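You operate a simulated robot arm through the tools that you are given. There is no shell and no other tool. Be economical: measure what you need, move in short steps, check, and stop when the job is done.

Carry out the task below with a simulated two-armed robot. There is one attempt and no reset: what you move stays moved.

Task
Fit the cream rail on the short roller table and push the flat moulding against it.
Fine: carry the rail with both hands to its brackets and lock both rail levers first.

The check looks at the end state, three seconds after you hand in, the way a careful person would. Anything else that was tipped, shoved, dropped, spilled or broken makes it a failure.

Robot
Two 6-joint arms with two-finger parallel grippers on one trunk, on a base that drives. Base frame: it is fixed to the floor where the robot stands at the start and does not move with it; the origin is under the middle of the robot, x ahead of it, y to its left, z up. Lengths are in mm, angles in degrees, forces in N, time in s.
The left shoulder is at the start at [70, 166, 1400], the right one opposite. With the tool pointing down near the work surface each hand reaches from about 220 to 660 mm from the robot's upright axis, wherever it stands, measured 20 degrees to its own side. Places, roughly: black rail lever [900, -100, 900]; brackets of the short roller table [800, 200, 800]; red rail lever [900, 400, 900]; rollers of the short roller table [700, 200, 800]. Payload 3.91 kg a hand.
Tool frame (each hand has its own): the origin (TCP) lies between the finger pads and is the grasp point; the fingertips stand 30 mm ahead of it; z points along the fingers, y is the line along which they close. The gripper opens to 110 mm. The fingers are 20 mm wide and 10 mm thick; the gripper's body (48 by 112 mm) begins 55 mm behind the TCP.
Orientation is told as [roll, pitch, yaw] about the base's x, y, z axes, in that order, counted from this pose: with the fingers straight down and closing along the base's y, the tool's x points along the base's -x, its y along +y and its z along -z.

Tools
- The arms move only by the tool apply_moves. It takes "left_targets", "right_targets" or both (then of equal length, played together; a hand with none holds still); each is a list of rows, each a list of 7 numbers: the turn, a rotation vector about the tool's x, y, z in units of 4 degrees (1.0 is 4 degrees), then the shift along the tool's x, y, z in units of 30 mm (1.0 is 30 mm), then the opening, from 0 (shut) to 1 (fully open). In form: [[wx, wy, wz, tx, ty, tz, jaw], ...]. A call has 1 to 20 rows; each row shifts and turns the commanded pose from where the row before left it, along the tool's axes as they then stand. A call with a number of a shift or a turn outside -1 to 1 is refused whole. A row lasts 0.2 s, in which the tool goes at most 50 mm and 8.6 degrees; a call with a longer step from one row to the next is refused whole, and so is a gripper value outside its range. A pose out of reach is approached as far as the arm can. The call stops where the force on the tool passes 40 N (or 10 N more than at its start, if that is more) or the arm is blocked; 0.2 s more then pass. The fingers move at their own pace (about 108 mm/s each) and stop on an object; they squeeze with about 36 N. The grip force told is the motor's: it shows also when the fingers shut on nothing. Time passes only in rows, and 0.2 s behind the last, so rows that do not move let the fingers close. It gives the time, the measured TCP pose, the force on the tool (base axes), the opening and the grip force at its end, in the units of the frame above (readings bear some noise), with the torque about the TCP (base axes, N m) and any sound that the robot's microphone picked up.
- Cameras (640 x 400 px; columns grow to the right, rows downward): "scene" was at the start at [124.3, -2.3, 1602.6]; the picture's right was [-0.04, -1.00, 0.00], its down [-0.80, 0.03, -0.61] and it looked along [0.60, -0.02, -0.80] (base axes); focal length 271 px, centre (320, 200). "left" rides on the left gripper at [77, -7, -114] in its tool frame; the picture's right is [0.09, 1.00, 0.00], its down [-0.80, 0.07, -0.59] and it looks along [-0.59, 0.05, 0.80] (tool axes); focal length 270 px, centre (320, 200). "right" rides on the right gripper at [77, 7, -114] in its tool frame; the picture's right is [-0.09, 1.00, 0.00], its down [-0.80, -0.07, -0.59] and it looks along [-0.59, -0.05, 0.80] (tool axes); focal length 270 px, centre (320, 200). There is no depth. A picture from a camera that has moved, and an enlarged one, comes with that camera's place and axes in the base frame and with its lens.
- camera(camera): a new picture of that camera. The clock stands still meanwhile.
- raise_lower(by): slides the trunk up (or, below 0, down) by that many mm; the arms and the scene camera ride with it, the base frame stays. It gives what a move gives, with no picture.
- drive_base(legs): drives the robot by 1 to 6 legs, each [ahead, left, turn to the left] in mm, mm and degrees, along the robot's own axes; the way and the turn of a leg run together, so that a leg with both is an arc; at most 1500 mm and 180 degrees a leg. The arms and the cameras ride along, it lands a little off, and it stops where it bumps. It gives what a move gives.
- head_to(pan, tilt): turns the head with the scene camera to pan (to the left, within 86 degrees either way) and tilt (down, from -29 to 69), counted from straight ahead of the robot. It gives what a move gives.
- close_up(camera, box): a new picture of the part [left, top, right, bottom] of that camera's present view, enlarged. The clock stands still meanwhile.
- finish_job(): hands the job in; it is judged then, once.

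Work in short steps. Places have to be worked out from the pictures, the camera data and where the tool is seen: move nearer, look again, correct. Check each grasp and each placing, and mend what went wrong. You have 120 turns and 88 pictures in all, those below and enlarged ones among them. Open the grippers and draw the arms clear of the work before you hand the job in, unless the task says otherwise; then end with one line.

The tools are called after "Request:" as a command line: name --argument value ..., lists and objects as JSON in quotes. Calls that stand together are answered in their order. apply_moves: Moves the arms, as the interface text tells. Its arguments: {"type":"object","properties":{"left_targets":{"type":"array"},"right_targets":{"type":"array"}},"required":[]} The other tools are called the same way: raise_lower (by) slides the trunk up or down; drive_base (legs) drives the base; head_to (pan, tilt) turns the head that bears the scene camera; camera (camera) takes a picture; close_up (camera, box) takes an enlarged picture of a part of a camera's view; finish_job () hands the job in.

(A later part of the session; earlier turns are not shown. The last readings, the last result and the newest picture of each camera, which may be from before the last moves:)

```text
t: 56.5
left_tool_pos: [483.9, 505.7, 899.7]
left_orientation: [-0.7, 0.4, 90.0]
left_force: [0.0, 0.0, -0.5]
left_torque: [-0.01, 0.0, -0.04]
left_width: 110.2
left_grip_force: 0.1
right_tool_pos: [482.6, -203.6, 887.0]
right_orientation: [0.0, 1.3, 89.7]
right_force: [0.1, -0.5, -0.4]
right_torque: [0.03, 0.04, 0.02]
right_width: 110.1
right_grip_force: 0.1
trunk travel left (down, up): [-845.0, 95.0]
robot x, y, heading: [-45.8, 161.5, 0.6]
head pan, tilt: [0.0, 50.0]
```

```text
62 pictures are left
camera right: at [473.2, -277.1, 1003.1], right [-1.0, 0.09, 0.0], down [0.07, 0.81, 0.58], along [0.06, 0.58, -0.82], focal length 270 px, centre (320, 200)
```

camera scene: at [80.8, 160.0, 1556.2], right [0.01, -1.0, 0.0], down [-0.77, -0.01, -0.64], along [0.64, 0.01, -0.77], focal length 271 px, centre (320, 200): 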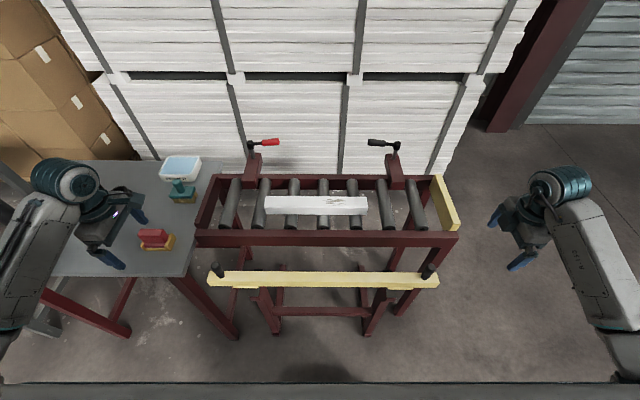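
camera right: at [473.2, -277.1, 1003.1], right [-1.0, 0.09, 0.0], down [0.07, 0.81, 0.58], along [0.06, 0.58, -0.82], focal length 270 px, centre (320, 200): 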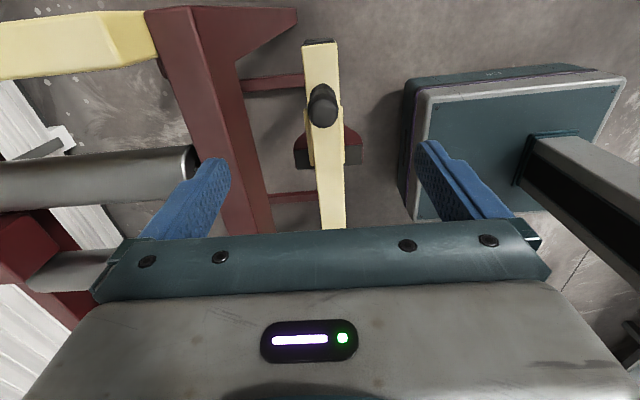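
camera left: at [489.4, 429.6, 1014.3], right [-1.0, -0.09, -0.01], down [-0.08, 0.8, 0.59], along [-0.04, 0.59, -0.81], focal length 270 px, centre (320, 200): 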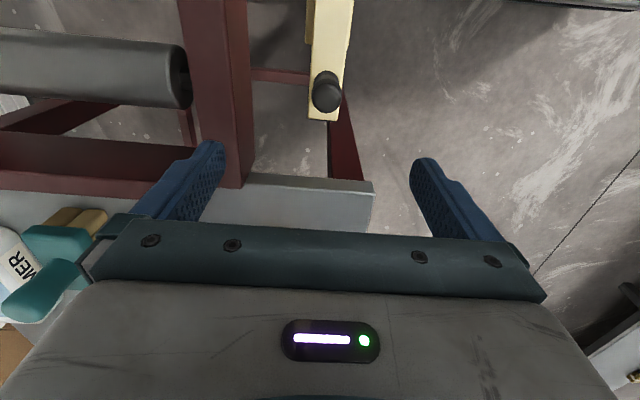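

The pictures put the handles at about (481, 500) and (480, -200). Both hands are within a few mm, so I'll correct, narrow the jaws somewhat for clearance to the table beam, and descend around the handles.

Request:
apply_moves --left_targets '[[0, 0, 0, 0.2, 0.08, 0, 0.65], [0, 0, 0, 0, 0, 0.86, 0.65], [0, 0, 0, 0, 0, 0.86, 0.65], [0, 0, 0, 0, 0, 0.86, 0.65], [0, 0, 0, 0, 0, 0.86, 0.65], [0, 0, 0, 0, 0, 0, 0.65]]' --right_targets '[[0, 0, 0, -0.12, 0.08, 0, 0.65], [0, 0, 0, 0, 0, 0.8, 0.65], [0, 0, 0, 0, 0, 0.8, 0.65], [0, 0, 0, 0, 0, 0.8, 0.65], [0, 0, 0, 0, 0, 0.8, 0.65], [0, 0, 0, 0, 0, 0, 0.65]]'

Request:
camera --camera "left"

Request:
camera --camera "right"

```text
t: 57.9
left_tool_pos: [485.4, 501.3, 796.4]
left_orientation: [-0.7, 0.4, 89.9]
left_force: [-0.8, -0.9, 0.4]
left_torque: [0.02, 0.0, 0.04]
left_width: 71.3
left_grip_force: 0.1
right_tool_pos: [474.3, -213.2, 794.7]
right_orientation: [0.0, 0.7, 89.7]
right_force: [-0.4, 0.5, -0.3]
right_torque: [0.03, 0.02, 0.0]
right_width: 71.8
right_grip_force: 0.1
right hand out of reach, approached as far as the arm can: row 4, 5
trunk travel left (down, up): [-845.0, 95.0]
robot x, y, heading: [-49.5, 163.7, 0.7]
head pan, tilt: [0.0, 50.0]
```

```text
61 pictures are left
camera left: at [490.0, 423.7, 911.4], right [-1.0, -0.09, -0.01], down [-0.08, 0.8, 0.59], along [-0.04, 0.59, -0.81], focal length 270 px, centre (320, 200)
```

left: 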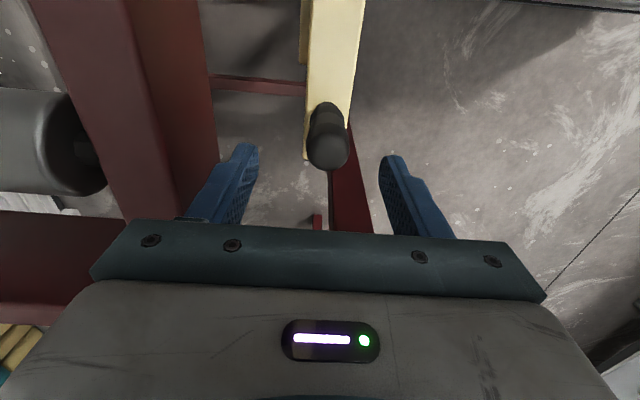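

```text
60 pictures are left
camera right: at [466.2, -288.0, 910.0], right [-1.0, 0.09, 0.0], down [0.07, 0.81, 0.58], along [0.06, 0.58, -0.81], focal length 270 px, centre (320, 200)
```

right: 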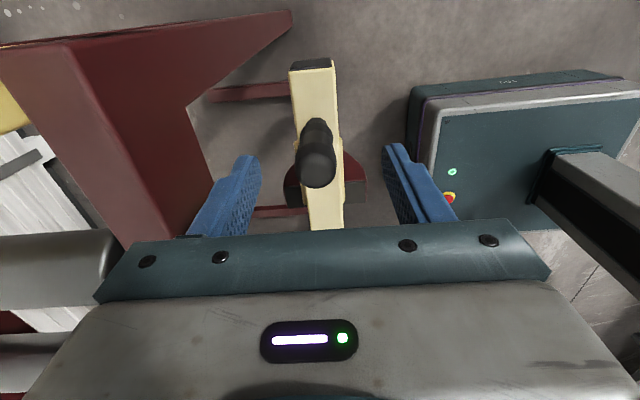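

The knobs are at about (479, 502) and (478, -200), but the right hand drifted to y -213 at its downward limit. I'll correct laterally and then lower using the trunk.

Request:
apply_moves --left_targets '[[0, 0, 0, 0, 0.1, -0.2, 0.65], [0, 0, 0, 0, 0.1, 0, 0.65], [0, 0, 0, 0, 0, 0, 0.65], [0, 0, 0, 0, 0, 0, 0.65]]' --right_targets '[[0, 0, 0, -0.2, -0.05, -0.2, 0.65], [0, 0, 0, -0.2, -0.05, 0, 0.65], [0, 0, 0, 0, 0, 0, 0.65], [0, 0, 0, 0, 0, 0, 0.65]]'

```text
t: 58.9
left_tool_pos: [477.6, 500.5, 801.4]
left_orientation: [-0.7, 0.5, 89.9]
left_force: [0.5, 0.4, 0.0]
left_torque: [-0.01, -0.01, 0.0]
left_width: 71.4
left_grip_force: 0.1
right_tool_pos: [475.1, -209.3, 801.3]
right_orientation: [-0.1, 0.6, 89.7]
right_force: [0.7, 0.5, 0.4]
right_torque: [0.04, 0.0, -0.01]
right_width: 71.5
right_grip_force: 0.0
right hand out of reach, approached as far as the arm can: row 1, 2
trunk travel left (down, up): [-845.0, 95.0]
robot x, y, heading: [-47.3, 159.1, 0.7]
head pan, tilt: [0.0, 50.0]
```

Lowering with the trunk by 40 first should free the right arm to move in.

Request:
raise_lower --by -25

Request:
apply_moves --right_targets '[[0, 0, 0, -0.15, -0.05, -0.4, 0.65], [0, 0, 0, -0.15, -0.05, 0, 0.65], [0, 0, 0, 0, 0, 0, 0.65]]'

```text
t: 59.6
left_tool_pos: [477.1, 499.6, 778.0]
left_orientation: [-0.6, 0.4, 89.9]
left_force: [-0.9, 1.2, -0.6]
left_torque: [-0.01, 0.01, -0.01]
left_width: 71.3
left_grip_force: 0.0
right_tool_pos: [474.6, -210.2, 777.5]
right_orientation: [-0.1, 0.7, 89.6]
right_force: [-0.5, -0.1, -0.5]
right_torque: [-0.01, 0.0, -0.02]
right_width: 71.4
right_grip_force: 0.0
trunk travel left (down, up): [-820.0, 120.0]
robot x, y, heading: [-40.7, 156.5, 0.4]
head pan, tilt: [0.0, 50.0]
```

```text
t: 60.4
left_tool_pos: [477.7, 501.1, 777.7]
left_orientation: [-0.7, 0.3, 89.9]
left_force: [-0.3, -0.1, 0.8]
left_torque: [0.0, -0.01, 0.01]
left_width: 71.4
left_grip_force: 0.0
right_tool_pos: [478.4, -202.2, 789.8]
right_orientation: [0.0, 0.2, 89.7]
right_force: [0.0, 0.4, -0.3]
right_torque: [0.0, 0.0, -0.01]
right_width: 71.5
right_grip_force: 0.1
trunk travel left (down, up): [-820.0, 120.0]
robot x, y, heading: [-44.5, 156.1, 0.6]
head pan, tilt: [0.0, 50.0]
```

Both are aligned. I'll lower the trunk by 64 so the pads straddle the handles, then look.

Request:
raise_lower --by -64

Request:
camera --camera "left"

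Request:
camera --camera "right"

```text
t: 61.4
left_tool_pos: [478.3, 500.3, 712.2]
left_orientation: [-0.8, 0.4, 89.8]
left_force: [0.0, -0.8, 0.6]
left_torque: [-0.01, 0.0, 0.01]
left_width: 71.7
left_grip_force: 0.0
right_tool_pos: [477.6, -201.6, 725.5]
right_orientation: [-0.1, 0.1, 89.6]
right_force: [0.6, 0.4, 0.4]
right_torque: [0.0, -0.02, -0.01]
right_width: 71.6
right_grip_force: 0.1
trunk travel left (down, up): [-756.0, 184.0]
robot x, y, heading: [-46.9, 156.3, 0.4]
head pan, tilt: [0.0, 50.0]
```

```text
59 pictures are left
camera left: at [482.9, 423.7, 828.4], right [-1.0, -0.09, -0.01], down [-0.08, 0.8, 0.59], along [-0.04, 0.59, -0.81], focal length 270 px, centre (320, 200)
```

left: 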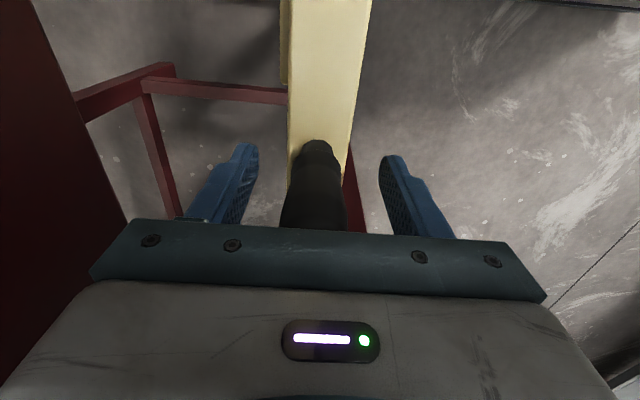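

```text
58 pictures are left
camera right: at [469.4, -277.7, 839.8], right [-1.0, 0.09, 0.0], down [0.07, 0.8, 0.59], along [0.06, 0.59, -0.81], focal length 270 px, centre (320, 200)
```

right: 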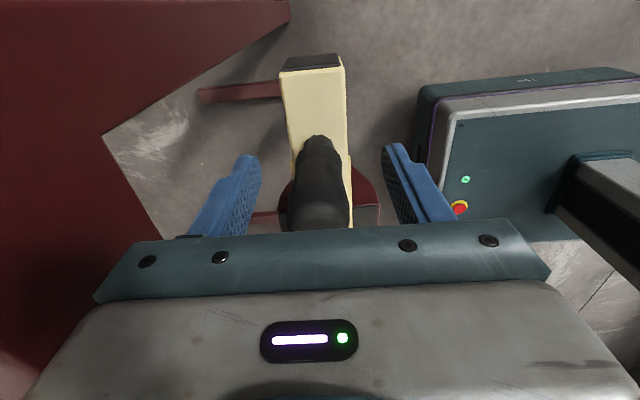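

Both handles stand between the pads: left base (480, 499), right base (478, -200). I'll close both grippers.

Request:
apply_moves --left_targets '[[0, 0, 0, 0, 0, 0, 0.4], [0, 0, 0, 0, 0, 0, 0.1], [0, 0, 0, 0, 0, 0, 0.1], [0, 0, 0, 0, 0, 0, 0.1]]' --right_targets '[[0, 0, 0, 0, 0, 0, 0.4], [0, 0, 0, 0, 0, 0, 0.1], [0, 0, 0, 0, 0, 0, 0.1], [0, 0, 0, 0, 0, 0, 0.1]]'

```text
t: 62.4
left_tool_pos: [478.8, 499.3, 713.9]
left_orientation: [-0.7, 0.3, 90.0]
left_force: [4.0, 1.1, 5.5]
left_torque: [-0.49, 2.05, 0.23]
left_width: 27.3
left_grip_force: 36.0
right_tool_pos: [478.2, -201.7, 726.3]
right_orientation: [-0.2, 0.1, 89.6]
right_force: [-0.1, 0.7, -0.4]
right_torque: [-0.02, -2.1, 0.2]
right_width: 27.2
right_grip_force: 36.0
trunk travel left (down, up): [-756.0, 184.0]
robot x, y, heading: [-46.1, 161.9, 0.6]
head pan, tilt: [0.0, 50.0]
```

Both handles are gripped at 27 mm with 36 N each. I'll lift with the trunk and check the load.

Request:
raise_lower --by 60

Request:
raise_lower --by 120

Request:
head_to --pan 0 --tilt 66

Request:
camera --camera "scene"

```text
t: 63.4
left_tool_pos: [478.1, 501.1, 771.1]
left_orientation: [-0.5, 0.5, 89.9]
left_force: [0.9, 0.8, -6.3]
left_torque: [-0.64, 1.94, 0.22]
left_width: 27.4
left_grip_force: 36.1
right_tool_pos: [479.2, -201.4, 785.0]
right_orientation: [0.0, 0.1, 89.7]
right_force: [0.1, -0.9, -8.6]
right_torque: [-0.21, -1.93, -0.05]
right_width: 27.4
right_grip_force: 35.8
trunk travel left (down, up): [-816.0, 124.0]
robot x, y, heading: [-49.2, 160.1, 0.4]
head pan, tilt: [0.0, 50.0]
```

```text
t: 64.9
left_tool_pos: [478.0, 499.2, 891.0]
left_orientation: [-0.6, 0.3, 89.9]
left_force: [-0.8, 0.2, -6.9]
left_torque: [0.44, 1.82, -0.07]
left_width: 27.3
left_grip_force: 36.3
right_tool_pos: [480.3, -201.2, 903.8]
right_orientation: [0.0, 0.0, 89.6]
right_force: [0.4, 0.7, -6.3]
right_torque: [-0.05, -1.8, 0.1]
right_width: 27.4
right_grip_force: 36.7
trunk travel left (down, up): [-936.0, 4.0]
robot x, y, heading: [-50.2, 158.9, 0.7]
head pan, tilt: [0.0, 50.0]
```

```text
t: 65.7
left_tool_pos: [479.2, 499.9, 892.1]
left_orientation: [-0.6, 0.4, 89.9]
left_force: [0.5, -0.1, -8.4]
left_torque: [0.37, 1.82, -0.07]
left_width: 27.0
left_grip_force: 36.4
right_tool_pos: [479.8, -201.0, 903.3]
right_orientation: [0.0, 0.0, 89.7]
right_force: [0.6, -0.1, -5.7]
right_torque: [0.21, -1.8, 0.16]
right_width: 27.3
right_grip_force: 35.5
trunk travel left (down, up): [-936.0, 4.0]
robot x, y, heading: [-49.9, 158.7, 0.6]
head pan, tilt: [0.0, 66.0]
```

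```text
57 pictures are left
camera scene: at [65.6, 159.8, 1627.9], right [0.01, -1.0, 0.0], down [-0.91, -0.01, -0.41], along [0.41, 0.0, -0.91], focal length 271 px, centre (320, 200)
```

scene: 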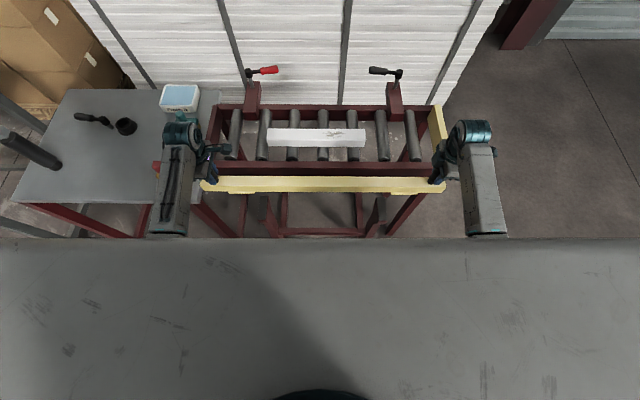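

The rail is held level, with about 7 N per hand. I'll lift it another 75 mm with both arms together so its feet clear the beam and bracket tops.

Request:
apply_moves --left_targets '[[0, 0, 0, 0, 0, -0.5, 0.1], [0, 0, 0, 0, 0, -0.5, 0.1], [0, 0, 0, 0, 0, -0.5, 0.1], [0, 0, 0, 0, 0, -0.5, 0.1], [0, 0, 0, 0, 0, -0.5, 0.1], [0, 0, 0, 0, 0, 0, 0.1]]' --right_targets '[[0, 0, 0, 0, 0, -0.5, 0.1], [0, 0, 0, 0, 0, -0.5, 0.1], [0, 0, 0, 0, 0, -0.5, 0.1], [0, 0, 0, 0, 0, -0.5, 0.1], [0, 0, 0, 0, 0, -0.5, 0.1], [0, 0, 0, 0, 0, 0, 0.1]]'

Request:
camera --camera "right"

Request:
camera --camera "left"

```text
t: 67.1
left_tool_pos: [477.8, 501.0, 965.9]
left_orientation: [-0.6, 0.5, 90.0]
left_force: [0.6, -14.2, -6.6]
left_torque: [0.33, 1.88, -0.22]
left_width: 27.1
left_grip_force: 35.8
right_tool_pos: [481.1, -201.2, 978.5]
right_orientation: [0.0, 0.0, 89.9]
right_force: [0.7, 13.7, -8.6]
right_torque: [-1.22, -1.91, -0.29]
right_width: 27.3
right_grip_force: 35.9
trunk travel left (down, up): [-936.0, 4.0]
robot x, y, heading: [-44.7, 158.6, 0.4]
head pan, tilt: [0.0, 66.0]
```

```text
56 pictures are left
camera right: at [471.6, -277.9, 1093.4], right [-1.0, 0.09, 0.0], down [0.07, 0.8, 0.59], along [0.06, 0.59, -0.8], focal length 270 px, centre (320, 200)
```

right: 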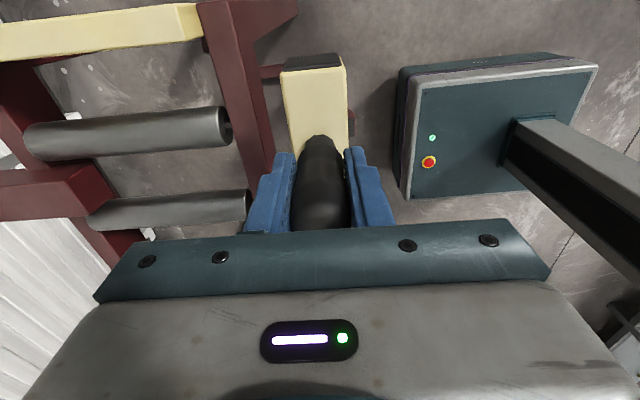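

```text
55 pictures are left
camera left: at [483.6, 424.0, 1082.3], right [-1.0, -0.09, -0.01], down [-0.07, 0.81, 0.59], along [-0.04, 0.59, -0.81], focal length 270 px, centre (320, 200)
```

left: 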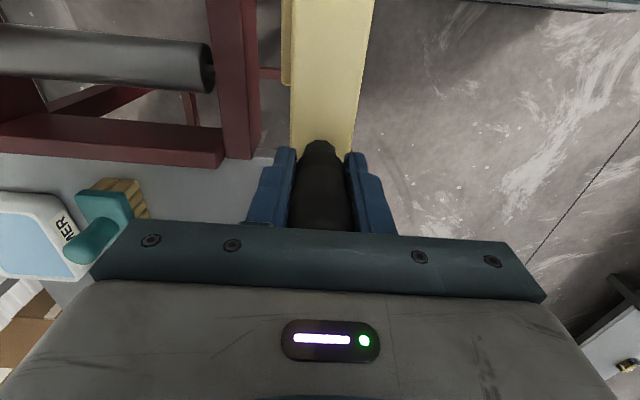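

The feet are now at about z 868. The base front is around x≈170 and the stand's feet around x≈480, so I can drive about 200 mm safely. I'll lift another 15 mm first, since the rail passes over the moulding (top ≈860).

Request:
apply_moves --left_targets '[[0, 0, 0, 0.05, 0, -0.25, 0.1], [0, 0, 0, 0, 0, -0.25, 0.1], [0, 0, 0, 0, 0, 0, 0.1]]' --right_targets '[[0, 0, 0, 0, 0, -0.25, 0.1], [0, 0, 0, 0, 0, -0.25, 0.1], [0, 0, 0, 0, 0, 0, 0.1]]'

Request:
drive_base --legs '[[170, 0, 0]]'

Request:
camera --camera "right"

Request:
camera --camera "scene"

```text
t: 67.9
left_tool_pos: [479.4, 499.9, 981.1]
left_orientation: [-0.6, 0.3, 90.0]
left_force: [1.1, -2.5, -6.3]
left_torque: [-1.1, 1.8, 0.6]
left_width: 27.1
left_grip_force: 36.2
right_tool_pos: [479.9, -202.0, 994.2]
right_orientation: [0.0, 0.1, 89.8]
right_force: [-2.9, 2.4, -6.3]
right_torque: [1.48, -1.75, 0.72]
right_width: 27.2
right_grip_force: 36.3
trunk travel left (down, up): [-936.0, 4.0]
robot x, y, heading: [-46.7, 158.7, 0.6]
head pan, tilt: [0.0, 66.0]
```

```text
t: 69.4
left_tool_pos: [641.5, 500.7, 983.2]
left_orientation: [-0.7, 0.3, 89.8]
left_force: [-1.0, -2.3, -7.7]
left_torque: [0.37, 1.78, -0.05]
left_width: 27.4
left_grip_force: 36.3
right_tool_pos: [641.9, -201.4, 994.4]
right_orientation: [-0.2, 0.2, 89.6]
right_force: [-0.5, 2.5, -6.3]
right_torque: [-0.15, -1.82, 0.07]
right_width: 27.1
right_grip_force: 35.7
trunk travel left (down, up): [-936.0, 4.0]
robot x, y, heading: [121.6, 155.2, 0.4]
head pan, tilt: [0.0, 66.0]
```

```text
54 pictures are left
camera right: at [632.8, -277.8, 1109.9], right [-1.0, 0.09, 0.0], down [0.07, 0.8, 0.59], along [0.06, 0.59, -0.81], focal length 270 px, centre (320, 200)
```

right: 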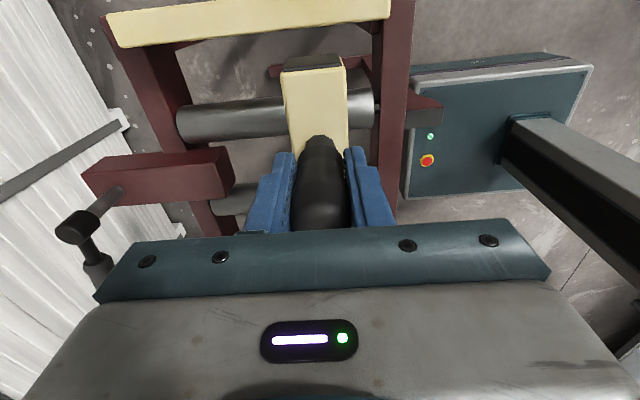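

```text
53 pictures are left
camera scene: at [226.5, 160.9, 1628.2], right [0.01, -1.0, 0.0], down [-0.91, -0.01, -0.41], along [0.41, 0.0, -0.91], focal length 271 px, centre (320, 200)
```

scene: 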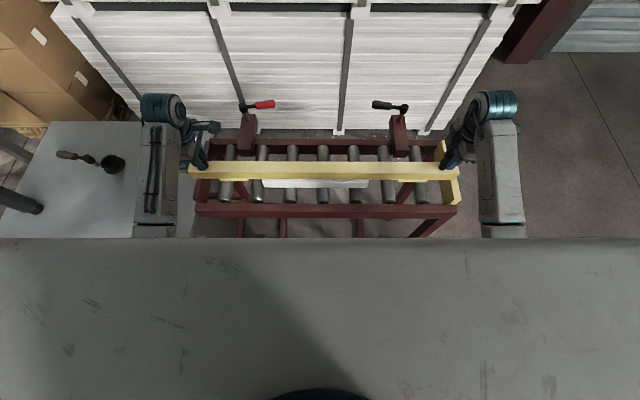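

The rail is over the rollers, above the moulding. The base front should be around x≈370, with the stand's feet near 470, so I'll drive 60 mm more.

Request:
drive_base --legs '[[60, 0, 0]]'

Request:
apply_moves --left_targets '[[0, 0, 0, 0, -0.4, 0, 0.1], [0, 0, 0, 0, -0.4, 0, 0.1], [0, 0, 0, 0, -0.4, 0, 0.1], [0, 0, 0, 0, 0, 0, 0.1]]' --right_targets '[[0, 0, 0, 0, -0.4, 0, 0.1], [0, 0, 0, 0, -0.4, 0, 0.1], [0, 0, 0, 0, -0.4, 0, 0.1], [0, 0, 0, 0, 0, 0, 0.1]]'

```text
t: 70.3
left_tool_pos: [696.4, 501.1, 985.6]
left_orientation: [-0.9, 0.3, 89.8]
left_force: [-1.2, 0.1, -5.6]
left_torque: [-0.55, 2.08, 0.3]
left_width: 27.0
left_grip_force: 35.9
right_tool_pos: [696.6, -201.4, 997.5]
right_orientation: [-0.4, 0.2, 89.6]
right_force: [-1.9, 0.0, -7.7]
right_torque: [-0.1, -2.13, 0.05]
right_width: 27.3
right_grip_force: 36.0
trunk travel left (down, up): [-936.0, 4.0]
robot x, y, heading: [181.0, 160.3, 0.3]
head pan, tilt: [0.0, 66.0]
```

```text
t: 71.3
left_tool_pos: [738.0, 501.1, 981.4]
left_orientation: [-0.3, 0.2, 89.9]
left_force: [2.2, 13.7, -6.7]
left_torque: [-0.95, 1.89, 0.31]
left_width: 27.0
left_grip_force: 35.6
right_tool_pos: [739.3, -200.5, 993.2]
right_orientation: [0.0, 0.2, 89.7]
right_force: [-0.4, -12.9, -7.2]
right_torque: [0.6, -1.89, 0.34]
right_width: 27.2
right_grip_force: 35.9
trunk travel left (down, up): [-936.0, 4.0]
robot x, y, heading: [180.6, 161.1, 0.5]
head pan, tilt: [0.0, 66.0]
```

It's in reach. I'll continue 45 mm forward, easing the slight squeeze between the hands, then look at the brackets.

Request:
apply_moves --left_targets '[[0, 0, 0, -0.04, -0.5, 0, 0.1], [0, 0, 0, 0, -0.5, 0, 0.1], [0, 0, 0, 0, -0.5, 0, 0.1], [0, 0, 0, 0, 0, 0, 0.1]]' --right_targets '[[0, 0, 0, 0, -0.5, 0, 0.1], [0, 0, 0, 0, -0.5, 0, 0.1], [0, 0, 0, 0, -0.5, 0, 0.1], [0, 0, 0, 0, 0, 0, 0.1]]'

Request:
camera --camera "right"

Request:
camera --camera "left"

Request:
close_up --camera "scene" --box '[170, 80, 480, 240]'

```text
t: 72.3
left_tool_pos: [784.9, 497.7, 981.6]
left_orientation: [-0.4, 0.8, 89.6]
left_force: [-0.8, -36.7, -6.3]
left_torque: [0.83, 1.65, -0.07]
left_width: 27.1
left_grip_force: 36.4
right_tool_pos: [781.6, -204.9, 994.0]
right_orientation: [-0.1, -0.8, 89.7]
right_force: [1.0, 36.9, -7.2]
right_torque: [-0.57, -1.66, -0.13]
right_width: 27.1
right_grip_force: 36.6
right hand out of reach, approached as far as the arm can: row 3
trunk travel left (down, up): [-936.0, 4.0]
robot x, y, heading: [178.1, 161.8, 0.5]
head pan, tilt: [0.0, 66.0]
```

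```text
52 pictures are left
camera right: at [772.6, -282.1, 1107.8], right [-1.0, 0.09, 0.0], down [0.07, 0.79, 0.61], along [0.06, 0.6, -0.8], focal length 270 px, centre (320, 200)
```

right: 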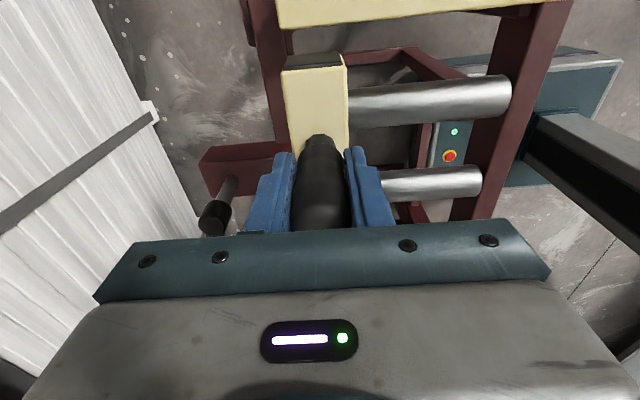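

```text
51 pictures are left
camera left: at [789.4, 422.3, 1097.5], right [-1.0, -0.08, -0.01], down [-0.07, 0.81, 0.58], along [-0.04, 0.58, -0.81], focal length 270 px, centre (320, 200)
```

left: 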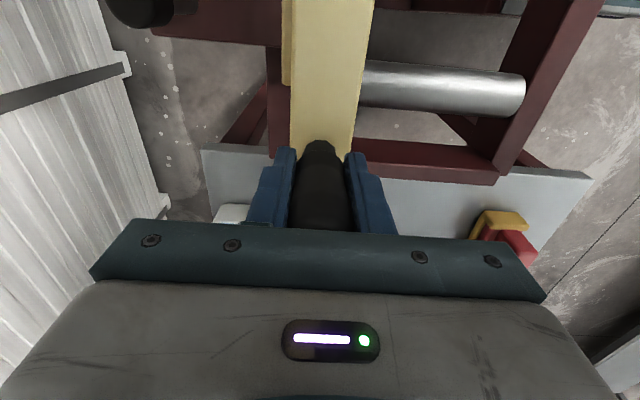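

```text
2.06 times, centred on (325, 160) of scene
camera zoom: at [290.1, 161.5, 1627.9], right [0.01, -1.0, 0.0], down [-0.91, -0.01, -0.41], along [0.41, 0.0, -0.91], focal length 559 px, centre (310, 283)
```

zoom: 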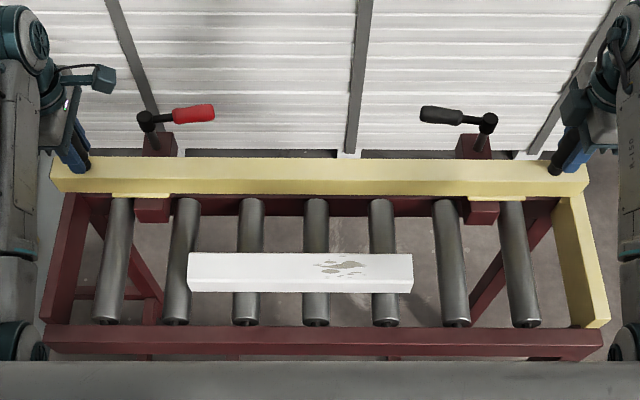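

The feet line up with the brackets in y. The right arm is at its reach limit, so the hands are pulling apart. Raising the arms relative to the trunk will regain reach, so I'll lift both and ease the tension.

Request:
apply_moves --left_targets '[[0, 0, 0, 0.05, 0, -0.4, 0.1], [0, 0, 0, 0, 0, -0.4, 0.1], [0, 0, 0, 0, 0, -0.4, 0.1], [0, 0, 0, 0, 0, -0.4, 0.1], [0, 0, 0, 0, 0, 0, 0.1]]' --right_targets '[[0, 0, 0, -0.05, 0, -0.4, 0.1], [0, 0, 0, 0, 0, -0.4, 0.1], [0, 0, 0, 0, 0, -0.4, 0.1], [0, 0, 0, 0, 0, -0.4, 0.1], [0, 0, 0, 0, 0, 0, 0.1]]'

```text
t: 73.5
left_tool_pos: [783.4, 499.9, 1029.1]
left_orientation: [-0.4, 0.6, 89.7]
left_force: [-0.3, -43.1, -6.3]
left_torque: [0.52, 1.66, -0.05]
left_width: 27.3
left_grip_force: 36.7
right_tool_pos: [780.6, -203.3, 1042.9]
right_orientation: [0.0, -0.2, 89.9]
right_force: [0.8, 41.8, -7.6]
right_torque: [-0.45, -1.66, -0.12]
right_width: 27.2
right_grip_force: 36.1
trunk travel left (down, up): [-936.0, 4.0]
robot x, y, heading: [179.4, 159.4, 0.4]
head pan, tilt: [0.0, 66.0]
```

Tension is 43 N in y. I'll bring the right hand 3 mm inward.

Request:
apply_moves --right_targets '[[0, 0, 0, -0.05, 0, 0, 0.1], [0, 0, 0, -0.05, 0, 0, 0.1], [0, 0, 0, 0, 0, 0, 0.1]]'

Request:
raise_lower --by -45

```text
t: 74.3
left_tool_pos: [784.3, 500.9, 1029.5]
left_orientation: [-0.4, 0.5, 89.8]
left_force: [0.0, -33.0, -6.6]
left_torque: [-0.51, 1.79, 0.14]
left_width: 27.3
left_grip_force: 36.3
right_tool_pos: [782.4, -202.0, 1042.1]
right_orientation: [0.1, 0.0, 89.8]
right_force: [-0.2, 31.5, -7.6]
right_torque: [0.7, -1.75, 0.19]
right_width: 27.3
right_grip_force: 35.9
trunk travel left (down, up): [-936.0, 4.0]
robot x, y, heading: [178.5, 161.3, 0.5]
head pan, tilt: [0.0, 66.0]
```

```text
t: 75.2
left_tool_pos: [783.9, 500.5, 984.8]
left_orientation: [-0.5, 0.4, 89.8]
left_force: [0.0, -33.2, -6.5]
left_torque: [-0.02, 1.68, 0.03]
left_width: 27.3
left_grip_force: 35.6
right_tool_pos: [782.0, -202.8, 998.3]
right_orientation: [0.0, 0.0, 89.7]
right_force: [0.8, 33.3, -7.1]
right_torque: [0.26, -1.69, 0.07]
right_width: 26.9
right_grip_force: 36.4
trunk travel left (down, up): [-891.0, 49.0]
robot x, y, heading: [179.0, 162.6, 0.6]
head pan, tilt: [0.0, 66.0]
```

Now 30 mm forward towards x≈813, again easing the tension.

Request:
apply_moves --left_targets '[[0, 0, 0, 0.04, -0.33, 0, 0.1], [0, 0, 0, 0.03, -0.33, 0, 0.1], [0, 0, 0, 0, -0.32, 0, 0.1], [0, 0, 0, 0, 0, 0, 0.1]]' --right_targets '[[0, 0, 0, -0.04, -0.36, 0, 0.1], [0, 0, 0, -0.02, -0.35, 0, 0.1], [0, 0, 0, 0, -0.34, 0, 0.1], [0, 0, 0, 0, 0, 0, 0.1]]'

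```text
t: 76.2
left_tool_pos: [813.6, 495.7, 984.1]
left_orientation: [-0.4, 0.7, 89.7]
left_force: [-0.3, -41.9, -6.1]
left_torque: [0.51, 1.58, -0.18]
left_width: 27.0
left_grip_force: 35.9
right_tool_pos: [807.6, -207.9, 999.6]
right_orientation: [-0.1, -0.7, 89.8]
right_force: [0.8, 41.6, -7.5]
right_torque: [-0.29, -1.54, -0.15]
right_width: 27.5
right_grip_force: 35.8
right hand out of reach, approached as far as the arm can: row 2, 3
trunk travel left (down, up): [-891.0, 49.0]
robot x, y, heading: [177.2, 157.9, 0.3]
head pan, tilt: [0.0, 66.0]
```

The right arm is at its limit again. I'll repeat the trick: arms up, ease the right hand inward, then lower the trunk.

Request:
apply_moves --left_targets '[[0, 0, 0, 0, 0, -0.4, 0.1], [0, 0, 0, 0, 0, -0.4, 0.1], [0, 0, 0, 0, 0, -0.4, 0.1], [0, 0, 0, 0, 0, -0.4, 0.1], [0, 0, 0, 0, 0, 0, 0.1], [0, 0, 0, 0, 0, 0, 0.1], [0, 0, 0, 0, 0, 0, 0.1]]' --right_targets '[[0, 0, 0, -0.05, 0, -0.4, 0.1], [0, 0, 0, -0.05, 0, -0.4, 0.1], [0, 0, 0, -0.05, 0, -0.4, 0.1], [0, 0, 0, 0, 0, -0.4, 0.1], [0, 0, 0, -0.05, 0, 0, 0.1], [0, 0, 0, -0.05, 0, 0, 0.1], [0, 0, 0, 0, 0, 0, 0.1]]'

Request:
raise_lower --by -45

```text
t: 77.8
left_tool_pos: [820.8, 502.7, 1020.5]
left_orientation: [-0.5, 0.4, 89.8]
left_force: [0.5, -24.8, -4.7]
left_torque: [-0.97, 1.78, 0.24]
left_width: 27.2
left_grip_force: 36.0
left hand out of reach, approached as far as the arm can: row 3, 4
right_tool_pos: [819.0, -214.7, 1024.6]
right_orientation: [-0.2, -0.3, 89.6]
right_force: [0.1, 24.5, -9.0]
right_torque: [-0.72, -1.74, 0.0]
right_width: 27.1
right_grip_force: 35.4
right hand out of reach, approached as far as the arm can: row 2, 3, 4
trunk travel left (down, up): [-891.0, 49.0]
robot x, y, heading: [179.4, 159.6, 0.2]
head pan, tilt: [0.0, 66.0]
```

```text
t: 78.7
left_tool_pos: [820.5, 502.5, 977.0]
left_orientation: [-0.5, 0.4, 89.8]
left_force: [0.4, -23.1, -2.9]
left_torque: [-0.91, 1.57, 0.24]
left_width: 27.1
left_grip_force: 35.6
right_tool_pos: [818.9, -215.8, 980.7]
right_orientation: [-0.2, -0.2, 89.6]
right_force: [-0.4, 23.7, -10.4]
right_torque: [-1.06, -1.55, -0.29]
right_width: 27.2
right_grip_force: 36.0
trunk travel left (down, up): [-846.0, 94.0]
robot x, y, heading: [178.1, 163.2, 0.5]
head pan, tilt: [0.0, 66.0]
```

The hand spacing grew from 701 to 718 mm, so a grip may have slid. I'll check both grips.

Request:
camera --camera "right"

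Request:
camera --camera "left"

Request:
close_up --camera "scene" --box '[170, 80, 480, 240]'

```text
49 pictures are left
camera right: at [808.6, -292.1, 1094.4], right [-1.0, 0.09, 0.0], down [0.07, 0.8, 0.6], along [0.06, 0.6, -0.8], focal length 270 px, centre (320, 200)
```

right: 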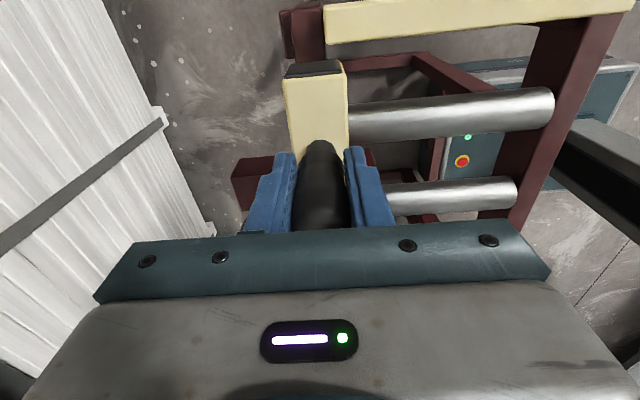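

```text
48 pictures are left
camera left: at [825.5, 426.2, 1091.6], right [-1.0, -0.09, -0.01], down [-0.07, 0.81, 0.59], along [-0.04, 0.59, -0.81], focal length 270 px, centre (320, 200)
```

left: 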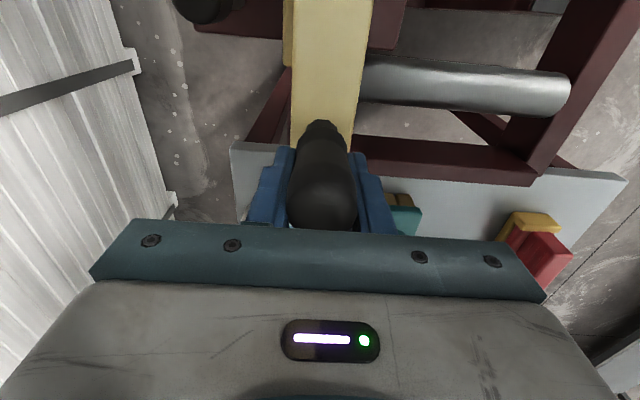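

```text
2.06 times, centred on (325, 160) of scene
camera zoom: at [289.8, 161.4, 1537.9], right [0.01, -1.0, 0.0], down [-0.91, -0.01, -0.41], along [0.41, 0.0, -0.91], focal length 559 px, centre (310, 283)
```

zoom: 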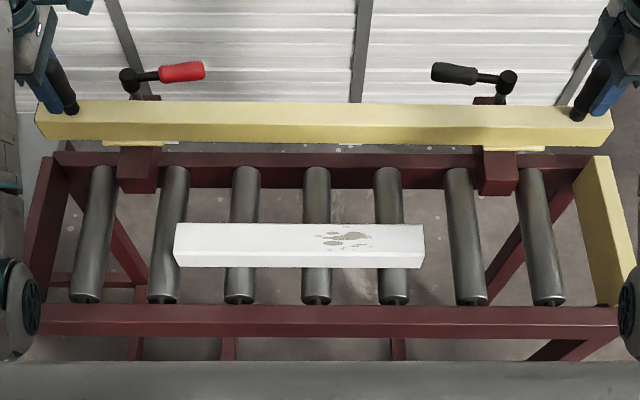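

The left hand slid about 15 mm outward along y on its handle, and the rail sits about 14 mm too far right. I'll shift the base 14 mm left to centre the feet on the brackets.

Request:
drive_base --legs '[[0, 15, 0]]'

Request:
close_up --camera "scene" --box '[170, 80, 480, 240]'

```text
t: 79.5
left_tool_pos: [820.7, 514.0, 977.2]
left_orientation: [-0.6, 0.2, 89.9]
left_force: [-0.3, -23.3, -5.7]
left_torque: [-0.25, 1.59, 0.21]
left_width: 27.1
left_grip_force: 35.9
right_tool_pos: [817.5, -203.8, 978.7]
right_orientation: [-0.2, -0.5, 89.6]
right_force: [-1.1, 21.1, -7.4]
right_torque: [-0.43, -1.57, -0.13]
right_width: 27.1
right_grip_force: 35.8
trunk travel left (down, up): [-846.0, 94.0]
robot x, y, heading: [178.1, 176.2, 0.4]
head pan, tilt: [0.0, 66.0]
```

```text
2.06 times, centred on (325, 160) of scene
camera zoom: at [290.2, 170.9, 1537.8], right [0.01, -1.0, 0.0], down [-0.91, 0.0, -0.41], along [0.41, 0.01, -0.91], focal length 559 px, centre (310, 283)
```

zoom: 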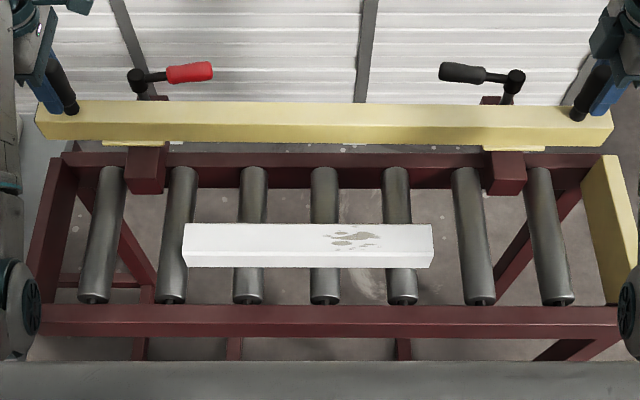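

The feet are now centred on the brackets within a few mm. I'll lower in small trunk steps and watch the vertical force.

Request:
raise_lower --by -20

Request:
raise_lower --by -5

```text
t: 80.1
left_tool_pos: [822.1, 516.7, 955.5]
left_orientation: [-0.5, 0.4, 89.8]
left_force: [0.1, 0.8, -5.5]
left_torque: [-0.79, 1.75, 0.23]
left_width: 27.1
left_grip_force: 35.7
right_tool_pos: [818.9, -200.3, 959.1]
right_orientation: [-0.4, -0.4, 89.6]
right_force: [-0.6, -1.9, -8.8]
right_torque: [-0.1, -1.71, 0.06]
right_width: 26.9
right_grip_force: 35.9
trunk travel left (down, up): [-826.0, 114.0]
robot x, y, heading: [179.9, 173.1, 0.7]
head pan, tilt: [0.0, 66.0]
```

```text
t: 80.7
left_tool_pos: [821.6, 515.4, 949.0]
left_orientation: [-0.5, 0.3, 89.8]
left_force: [-0.1, 0.6, -5.3]
left_torque: [-0.27, 1.83, 0.06]
left_width: 26.9
left_grip_force: 36.0
right_tool_pos: [818.8, -200.9, 954.4]
right_orientation: [-0.1, -0.3, 89.6]
right_force: [0.8, -1.0, -7.1]
right_torque: [-0.33, -1.85, -0.19]
right_width: 27.3
right_grip_force: 35.9
trunk travel left (down, up): [-821.0, 119.0]
robot x, y, heading: [176.9, 176.3, 0.3]
head pan, tilt: [0.0, 66.0]
```

No load change yet, but the feet should be near the seats. I'll go on in 4 mm steps.

Request:
raise_lower --by -4

Request:
raise_lower --by -4

```text
t: 81.2
left_tool_pos: [819.7, 517.8, 945.9]
left_orientation: [-0.6, 0.3, 89.8]
left_force: [-0.7, 0.4, -6.4]
left_torque: [0.04, 1.62, -0.03]
left_width: 27.0
left_grip_force: 35.9
right_tool_pos: [818.1, -200.3, 951.6]
right_orientation: [-0.3, -0.3, 89.6]
right_force: [0.9, 0.0, -5.9]
right_torque: [-0.63, -1.57, -0.29]
right_width: 27.3
right_grip_force: 35.5
trunk travel left (down, up): [-817.0, 123.0]
robot x, y, heading: [178.4, 172.5, 0.2]
head pan, tilt: [0.0, 66.0]
```

```text
t: 81.7
left_tool_pos: [818.7, 516.6, 944.5]
left_orientation: [-0.8, 0.5, 89.8]
left_force: [0.6, -0.9, -2.4]
left_torque: [-1.25, 0.53, 0.39]
left_width: 27.1
left_grip_force: 35.9
right_tool_pos: [816.3, -200.1, 951.6]
right_orientation: [-0.7, -0.2, 89.6]
right_force: [7.4, -2.5, 19.4]
right_torque: [-0.91, -0.72, -0.03]
right_width: 27.1
right_grip_force: 35.4
trunk travel left (down, up): [-813.0, 127.0]
robot x, y, heading: [177.6, 173.6, 0.3]
head pan, tilt: [0.0, 66.0]
```

The right foot has landed (+19 N), and the left is nearly down. I'll lower the left hand 3 mm and look closely.

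Request:
apply_moves --left_targets '[[0, 0, 0, 0, 0, 0.08, 0.1], [0, 0, 0, 0, 0, 0, 0.1]]'

Request:
close_up --camera "scene" --box '[170, 90, 290, 165]'

Request:
close_up --camera "scene" --box '[360, 90, 480, 165]'

```text
t: 82.3
left_tool_pos: [818.7, 518.3, 943.6]
left_orientation: [-0.9, 0.4, 89.8]
left_force: [4.5, -0.4, 8.7]
left_torque: [-1.04, 0.98, -0.05]
left_width: 26.9
left_grip_force: 36.1
right_tool_pos: [816.5, -198.7, 951.9]
right_orientation: [-0.7, -0.2, 89.6]
right_force: [14.6, -3.7, 29.0]
right_torque: [-0.86, -1.69, -0.5]
right_width: 27.1
right_grip_force: 36.0
trunk travel left (down, up): [-813.0, 127.0]
robot x, y, heading: [177.2, 179.3, 0.4]
head pan, tilt: [0.0, 66.0]
```

```text
5.33 times, centred on (230, 128) of scene
camera zoom: at [285.8, 177.9, 1505.6], right [0.01, -1.0, 0.0], down [-0.91, -0.01, -0.41], along [0.41, 0.0, -0.91], focal length 1443 px, centre (800, 587)
```

zoom: 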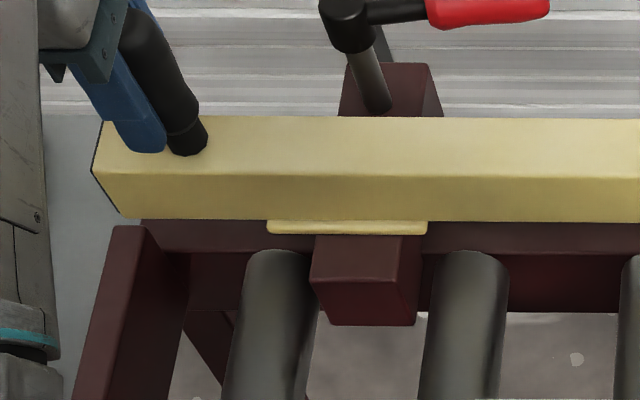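

```text
5.33 times, centred on (420, 128) of scene
camera zoom: at [285.8, 177.9, 1505.6], right [0.01, -1.0, 0.0], down [-0.91, -0.01, -0.41], along [0.41, 0.0, -0.91], focal length 1443 px, centre (-213, 587)
```

zoom: 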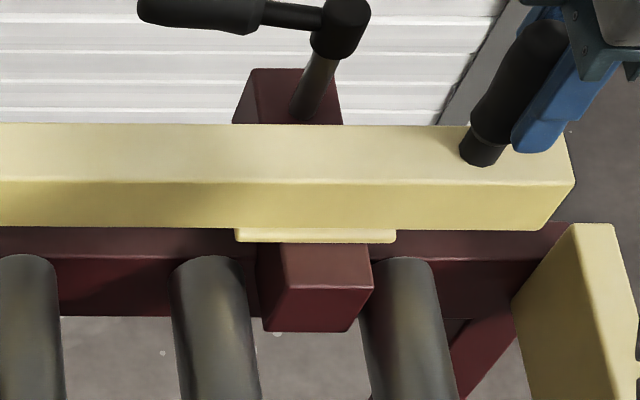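

Both feet sit on the bracket arms at x≈803–843, between the bracket front (768) and the spindle (890). The left foot is about 12 mm left of centre and the right about 3 mm, so I'll lift slightly, shift 7 mm to the right and set down again.

Request:
raise_lower --by 12

Request:
apply_moves --left_targets '[[0, 0, 0, 0.12, 0, 0, 0.1], [0, 0, 0, 0.12, 0, 0, 0.1], [0, 0, 0, 0, 0, 0, 0.1]]' --right_targets '[[0, 0, 0, 0.12, 0, 0, 0.1], [0, 0, 0, 0.12, 0, 0, 0.1], [0, 0, 0, 0, 0, 0, 0.1]]'

Request:
raise_lower --by -12

Request:
close_up --camera "scene" --box '[170, 90, 290, 165]'

Request:
close_up --camera "scene" --box '[360, 90, 480, 165]'

```text
t: 82.9
left_tool_pos: [819.5, 516.9, 950.9]
left_orientation: [-0.6, 0.3, 89.8]
left_force: [-0.3, 3.3, -9.9]
left_torque: [1.09, 1.52, -0.17]
left_width: 27.2
left_grip_force: 36.1
right_tool_pos: [816.7, -200.4, 956.3]
right_orientation: [0.0, -0.4, 89.7]
right_force: [-0.6, -3.5, -3.9]
right_torque: [1.14, -1.57, 0.26]
right_width: 27.2
right_grip_force: 36.2
trunk travel left (down, up): [-825.0, 115.0]
robot x, y, heading: [181.0, 176.4, 0.5]
head pan, tilt: [0.0, 66.0]
```

```text
t: 83.7
left_tool_pos: [820.8, 509.7, 952.9]
left_orientation: [-0.5, 0.4, 89.9]
left_force: [0.5, 5.7, -9.0]
left_torque: [0.46, 1.54, 0.0]
left_width: 27.3
left_grip_force: 36.0
right_tool_pos: [817.6, -207.9, 958.9]
right_orientation: [-0.2, -0.3, 89.6]
right_force: [-0.4, -4.4, -4.5]
right_torque: [1.44, -1.51, 0.59]
right_width: 27.2
right_grip_force: 36.1
trunk travel left (down, up): [-825.0, 115.0]
robot x, y, heading: [178.4, 176.5, 0.5]
head pan, tilt: [0.0, 66.0]
```

```text
t: 84.3
left_tool_pos: [819.4, 510.2, 941.7]
left_orientation: [-0.7, 0.4, 89.8]
left_force: [1.6, 1.7, -1.9]
left_torque: [-1.21, 1.19, 0.47]
left_width: 27.2
left_grip_force: 35.6
right_tool_pos: [816.2, -207.6, 952.5]
right_orientation: [-0.7, -0.1, 89.5]
right_force: [3.2, -7.0, 19.7]
right_torque: [-0.46, -0.9, 0.21]
right_width: 27.0
right_grip_force: 36.5
trunk travel left (down, up): [-813.0, 127.0]
robot x, y, heading: [181.1, 174.6, 0.3]
head pan, tilt: [0.0, 66.0]
```

```text
5.33 times, centred on (230, 128) of scene
camera zoom: at [286.5, 178.0, 1505.7], right [0.01, -1.0, 0.0], down [-0.91, -0.01, -0.41], along [0.41, 0.0, -0.91], focal length 1443 px, centre (800, 587)
```

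zoom: 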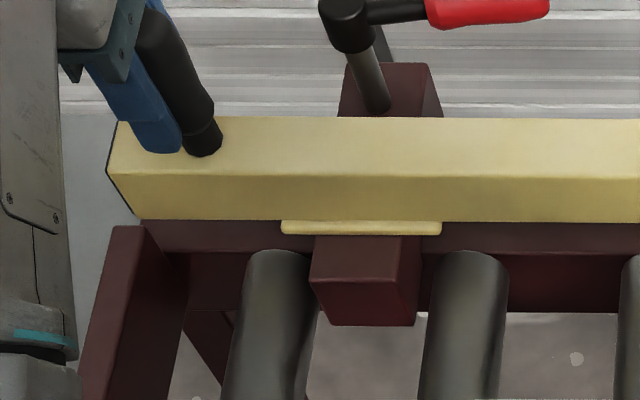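

```text
5.33 times, centred on (420, 128) of scene
camera zoom: at [286.5, 178.0, 1505.7], right [0.01, -1.0, 0.0], down [-0.91, -0.01, -0.41], along [0.41, 0.0, -0.91], focal length 1443 px, centre (-213, 587)
```

zoom: 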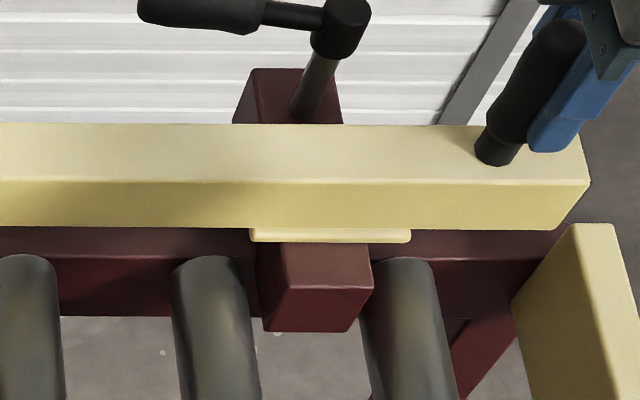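

The feet are now centred (±5 mm) on both brackets. I'll open both hands partway and check nothing shifts.

Request:
apply_moves --left_targets '[[0, 0, 0, 0, 0, 0, 0.3], [0, 0, 0, 0, 0, 0, 0.5], [0, 0, 0, 0, 0, 0, 0.5], [0, 0, 0, 0, 0, 0, 0.5]]' --right_targets '[[0, 0, 0, 0, 0, -0.05, 0.3], [0, 0, 0, 0, 0, 0, 0.5], [0, 0, 0, 0, 0, 0, 0.5], [0, 0, 0, 0, 0, 0, 0.5]]'

Request:
raise_lower --by 120

Request:
camera --camera "scene"

```text
t: 85.3
left_tool_pos: [818.6, 509.3, 942.7]
left_orientation: [-0.7, 0.4, 89.8]
left_force: [-0.1, 0.1, 0.7]
left_torque: [0.01, 0.0, -0.01]
left_width: 55.1
left_grip_force: 0.0
right_tool_pos: [816.9, -208.3, 949.5]
right_orientation: [-0.2, -0.3, 89.6]
right_force: [0.3, 0.4, 0.2]
right_torque: [-0.01, 0.0, 0.01]
right_width: 55.2
right_grip_force: 0.0
trunk travel left (down, up): [-813.0, 127.0]
robot x, y, heading: [178.8, 173.5, 0.4]
head pan, tilt: [0.0, 66.0]
```

```text
t: 86.8
left_tool_pos: [819.6, 509.7, 1061.6]
left_orientation: [-0.7, 0.4, 89.8]
left_force: [0.5, 0.0, -0.2]
left_torque: [0.02, 0.02, 0.02]
left_width: 54.9
left_grip_force: 0.0
right_tool_pos: [818.0, -207.7, 1069.7]
right_orientation: [-0.3, -0.3, 89.6]
right_force: [-0.1, 0.8, 0.0]
right_torque: [0.02, -0.04, -0.02]
right_width: 55.1
right_grip_force: 0.2
trunk travel left (down, up): [-933.0, 7.0]
robot x, y, heading: [177.4, 177.9, 0.3]
head pan, tilt: [0.0, 66.0]
```

```text
41 pictures are left
camera scene: at [288.2, 176.2, 1625.0], right [0.01, -1.0, 0.0], down [-0.91, -0.01, -0.41], along [0.41, 0.0, -0.91], focal length 271 px, centre (320, 200)
```

scene: 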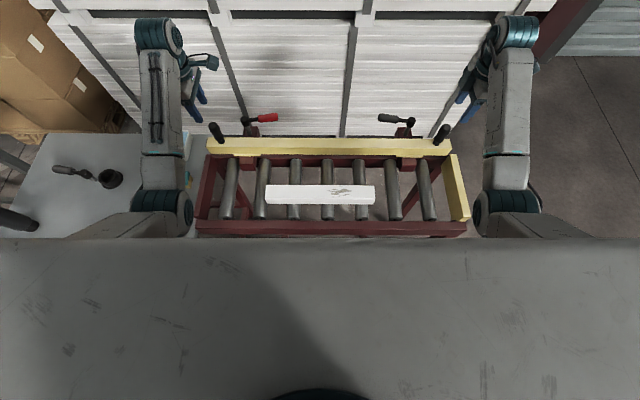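

The rail rests on its brackets with the levers behind it. Each lever has to swing from pointing inward to pointing over the rail (towards -x). For the red one the hub is about (902, 428) and the grip spans y 384→316 at z≈913. I'll shut the left hand and tilt it forward for reach, and pull the right hand back.

Request:
apply_moves --left_targets '[[0, 0, 0, 0, 0, 0, 0], [1, 0, 0, 0, 0, 0, 0], [1, 0, 0, 0, 0, 0, 0], [1, 0, 0, 0, 0, 0, 0], [1, 0, 0, 0, 0, 0, 0], [1, 0, 0, 0, 0, 0, 0], [1, 0, 0, 0, 0, 0, 0], [1, 0, 0, 0, 0, 0, 0], [1, 0, 0, 0, 0, 0, 0], [1, 0, 0, 0, 0, 0, 0], [0, 0, 0, 0, 0, 0, 0]]' --right_targets '[[0, 0, 0, 0, 0.8, 0, 0.5], [0, 0, 0, 0, 0.8, 0, 0.5], [0, 0, 0, 0, 0.8, 0, 0.5], [0, 0, 0, 0, 0.8, 0, 0.5], [0, 0, 0, 0, 0.8, 0, 0.5], [0, 0, 0, 0, 0.8, 0, 0.5], [0, 0, 0, 0, 0, 0, 0.5], [0, 0, 0, 0, 0, 0, 0.5], [0, 0, 0, 0, 0, 0, 0.5], [0, 0, 0, 0, 0, 0, 0.5], [0, 0, 0, 0, 0, 0, 0.5]]'

```text
t: 89.2
left_tool_pos: [820.1, 509.3, 1060.8]
left_orientation: [-36.6, 0.3, 89.8]
left_force: [0.5, 0.7, -0.4]
left_torque: [0.0, -0.01, 0.0]
left_width: 0.0
left_grip_force: 36.2
right_tool_pos: [683.6, -219.6, 1041.8]
right_orientation: [-0.5, -0.4, 89.6]
right_force: [0.2, 0.0, -0.1]
right_torque: [0.01, 0.02, 0.01]
right_width: 55.0
right_grip_force: 0.1
right hand out of reach, approached as far as the arm can: row 1, 2, 3, 4
trunk travel left (down, up): [-933.0, 7.0]
robot x, y, heading: [177.6, 173.8, 0.2]
head pan, tilt: [0.0, 66.0]
```

The left hand is tilted about 37° forward. I'll move it to above and behind the red grip, around (945, 348, 1000).

Request:
apply_moves --left_targets '[[0, 0, 0, 0.67, -0.27, 0.51, 0], [0, 0, 0, 0.67, -0.27, 0.51, 0], [0, 0, 0, 0.67, -0.27, 0.51, 0], [0, 0, 0, 0.67, -0.27, 0.51, 0], [0, 0, 0, 0.67, -0.27, 0.51, 0], [0, 0, 0, 0.67, -0.27, 0.51, 0], [0, 0, 0, 0.67, -0.27, 0.51, 0], [0, 0, 0, 0.67, -0.27, 0.51, 0], [0, 0, 0, 0, 0, 0, 0]]'

Request:
close_up --camera "scene" --box '[180, 30, 360, 150]'

```text
t: 91.2
left_tool_pos: [944.4, 349.8, 1004.3]
left_orientation: [-36.6, 0.4, 89.9]
left_force: [0.7, -0.3, 0.1]
left_torque: [-0.02, -0.01, 0.0]
left_width: 0.3
left_grip_force: 36.3
right_tool_pos: [682.5, -218.5, 1041.7]
right_orientation: [-0.6, -0.4, 89.6]
right_force: [-0.4, -0.5, 1.2]
right_torque: [-0.03, 0.03, 0.02]
right_width: 55.3
right_grip_force: 0.0
trunk travel left (down, up): [-933.0, 7.0]
robot x, y, heading: [182.2, 181.0, 0.2]
head pan, tilt: [0.0, 66.0]
```

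```text
3.33 times, centred on (270, 90) of scene
camera zoom: at [287.5, 176.6, 1625.1], right [0.01, -1.0, 0.0], down [-0.91, -0.01, -0.41], along [0.41, 0.0, -0.91], focal length 902 px, centre (487, 567)
```

zoom: 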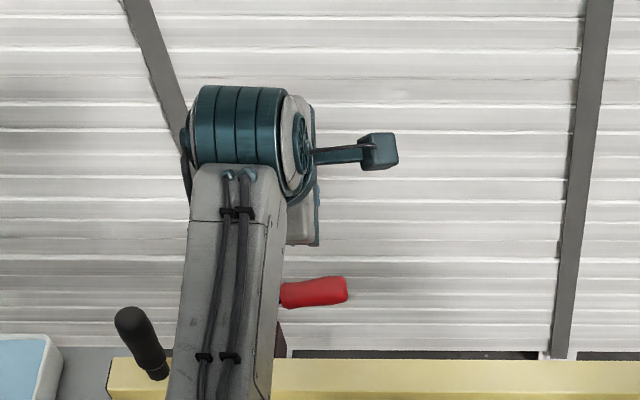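

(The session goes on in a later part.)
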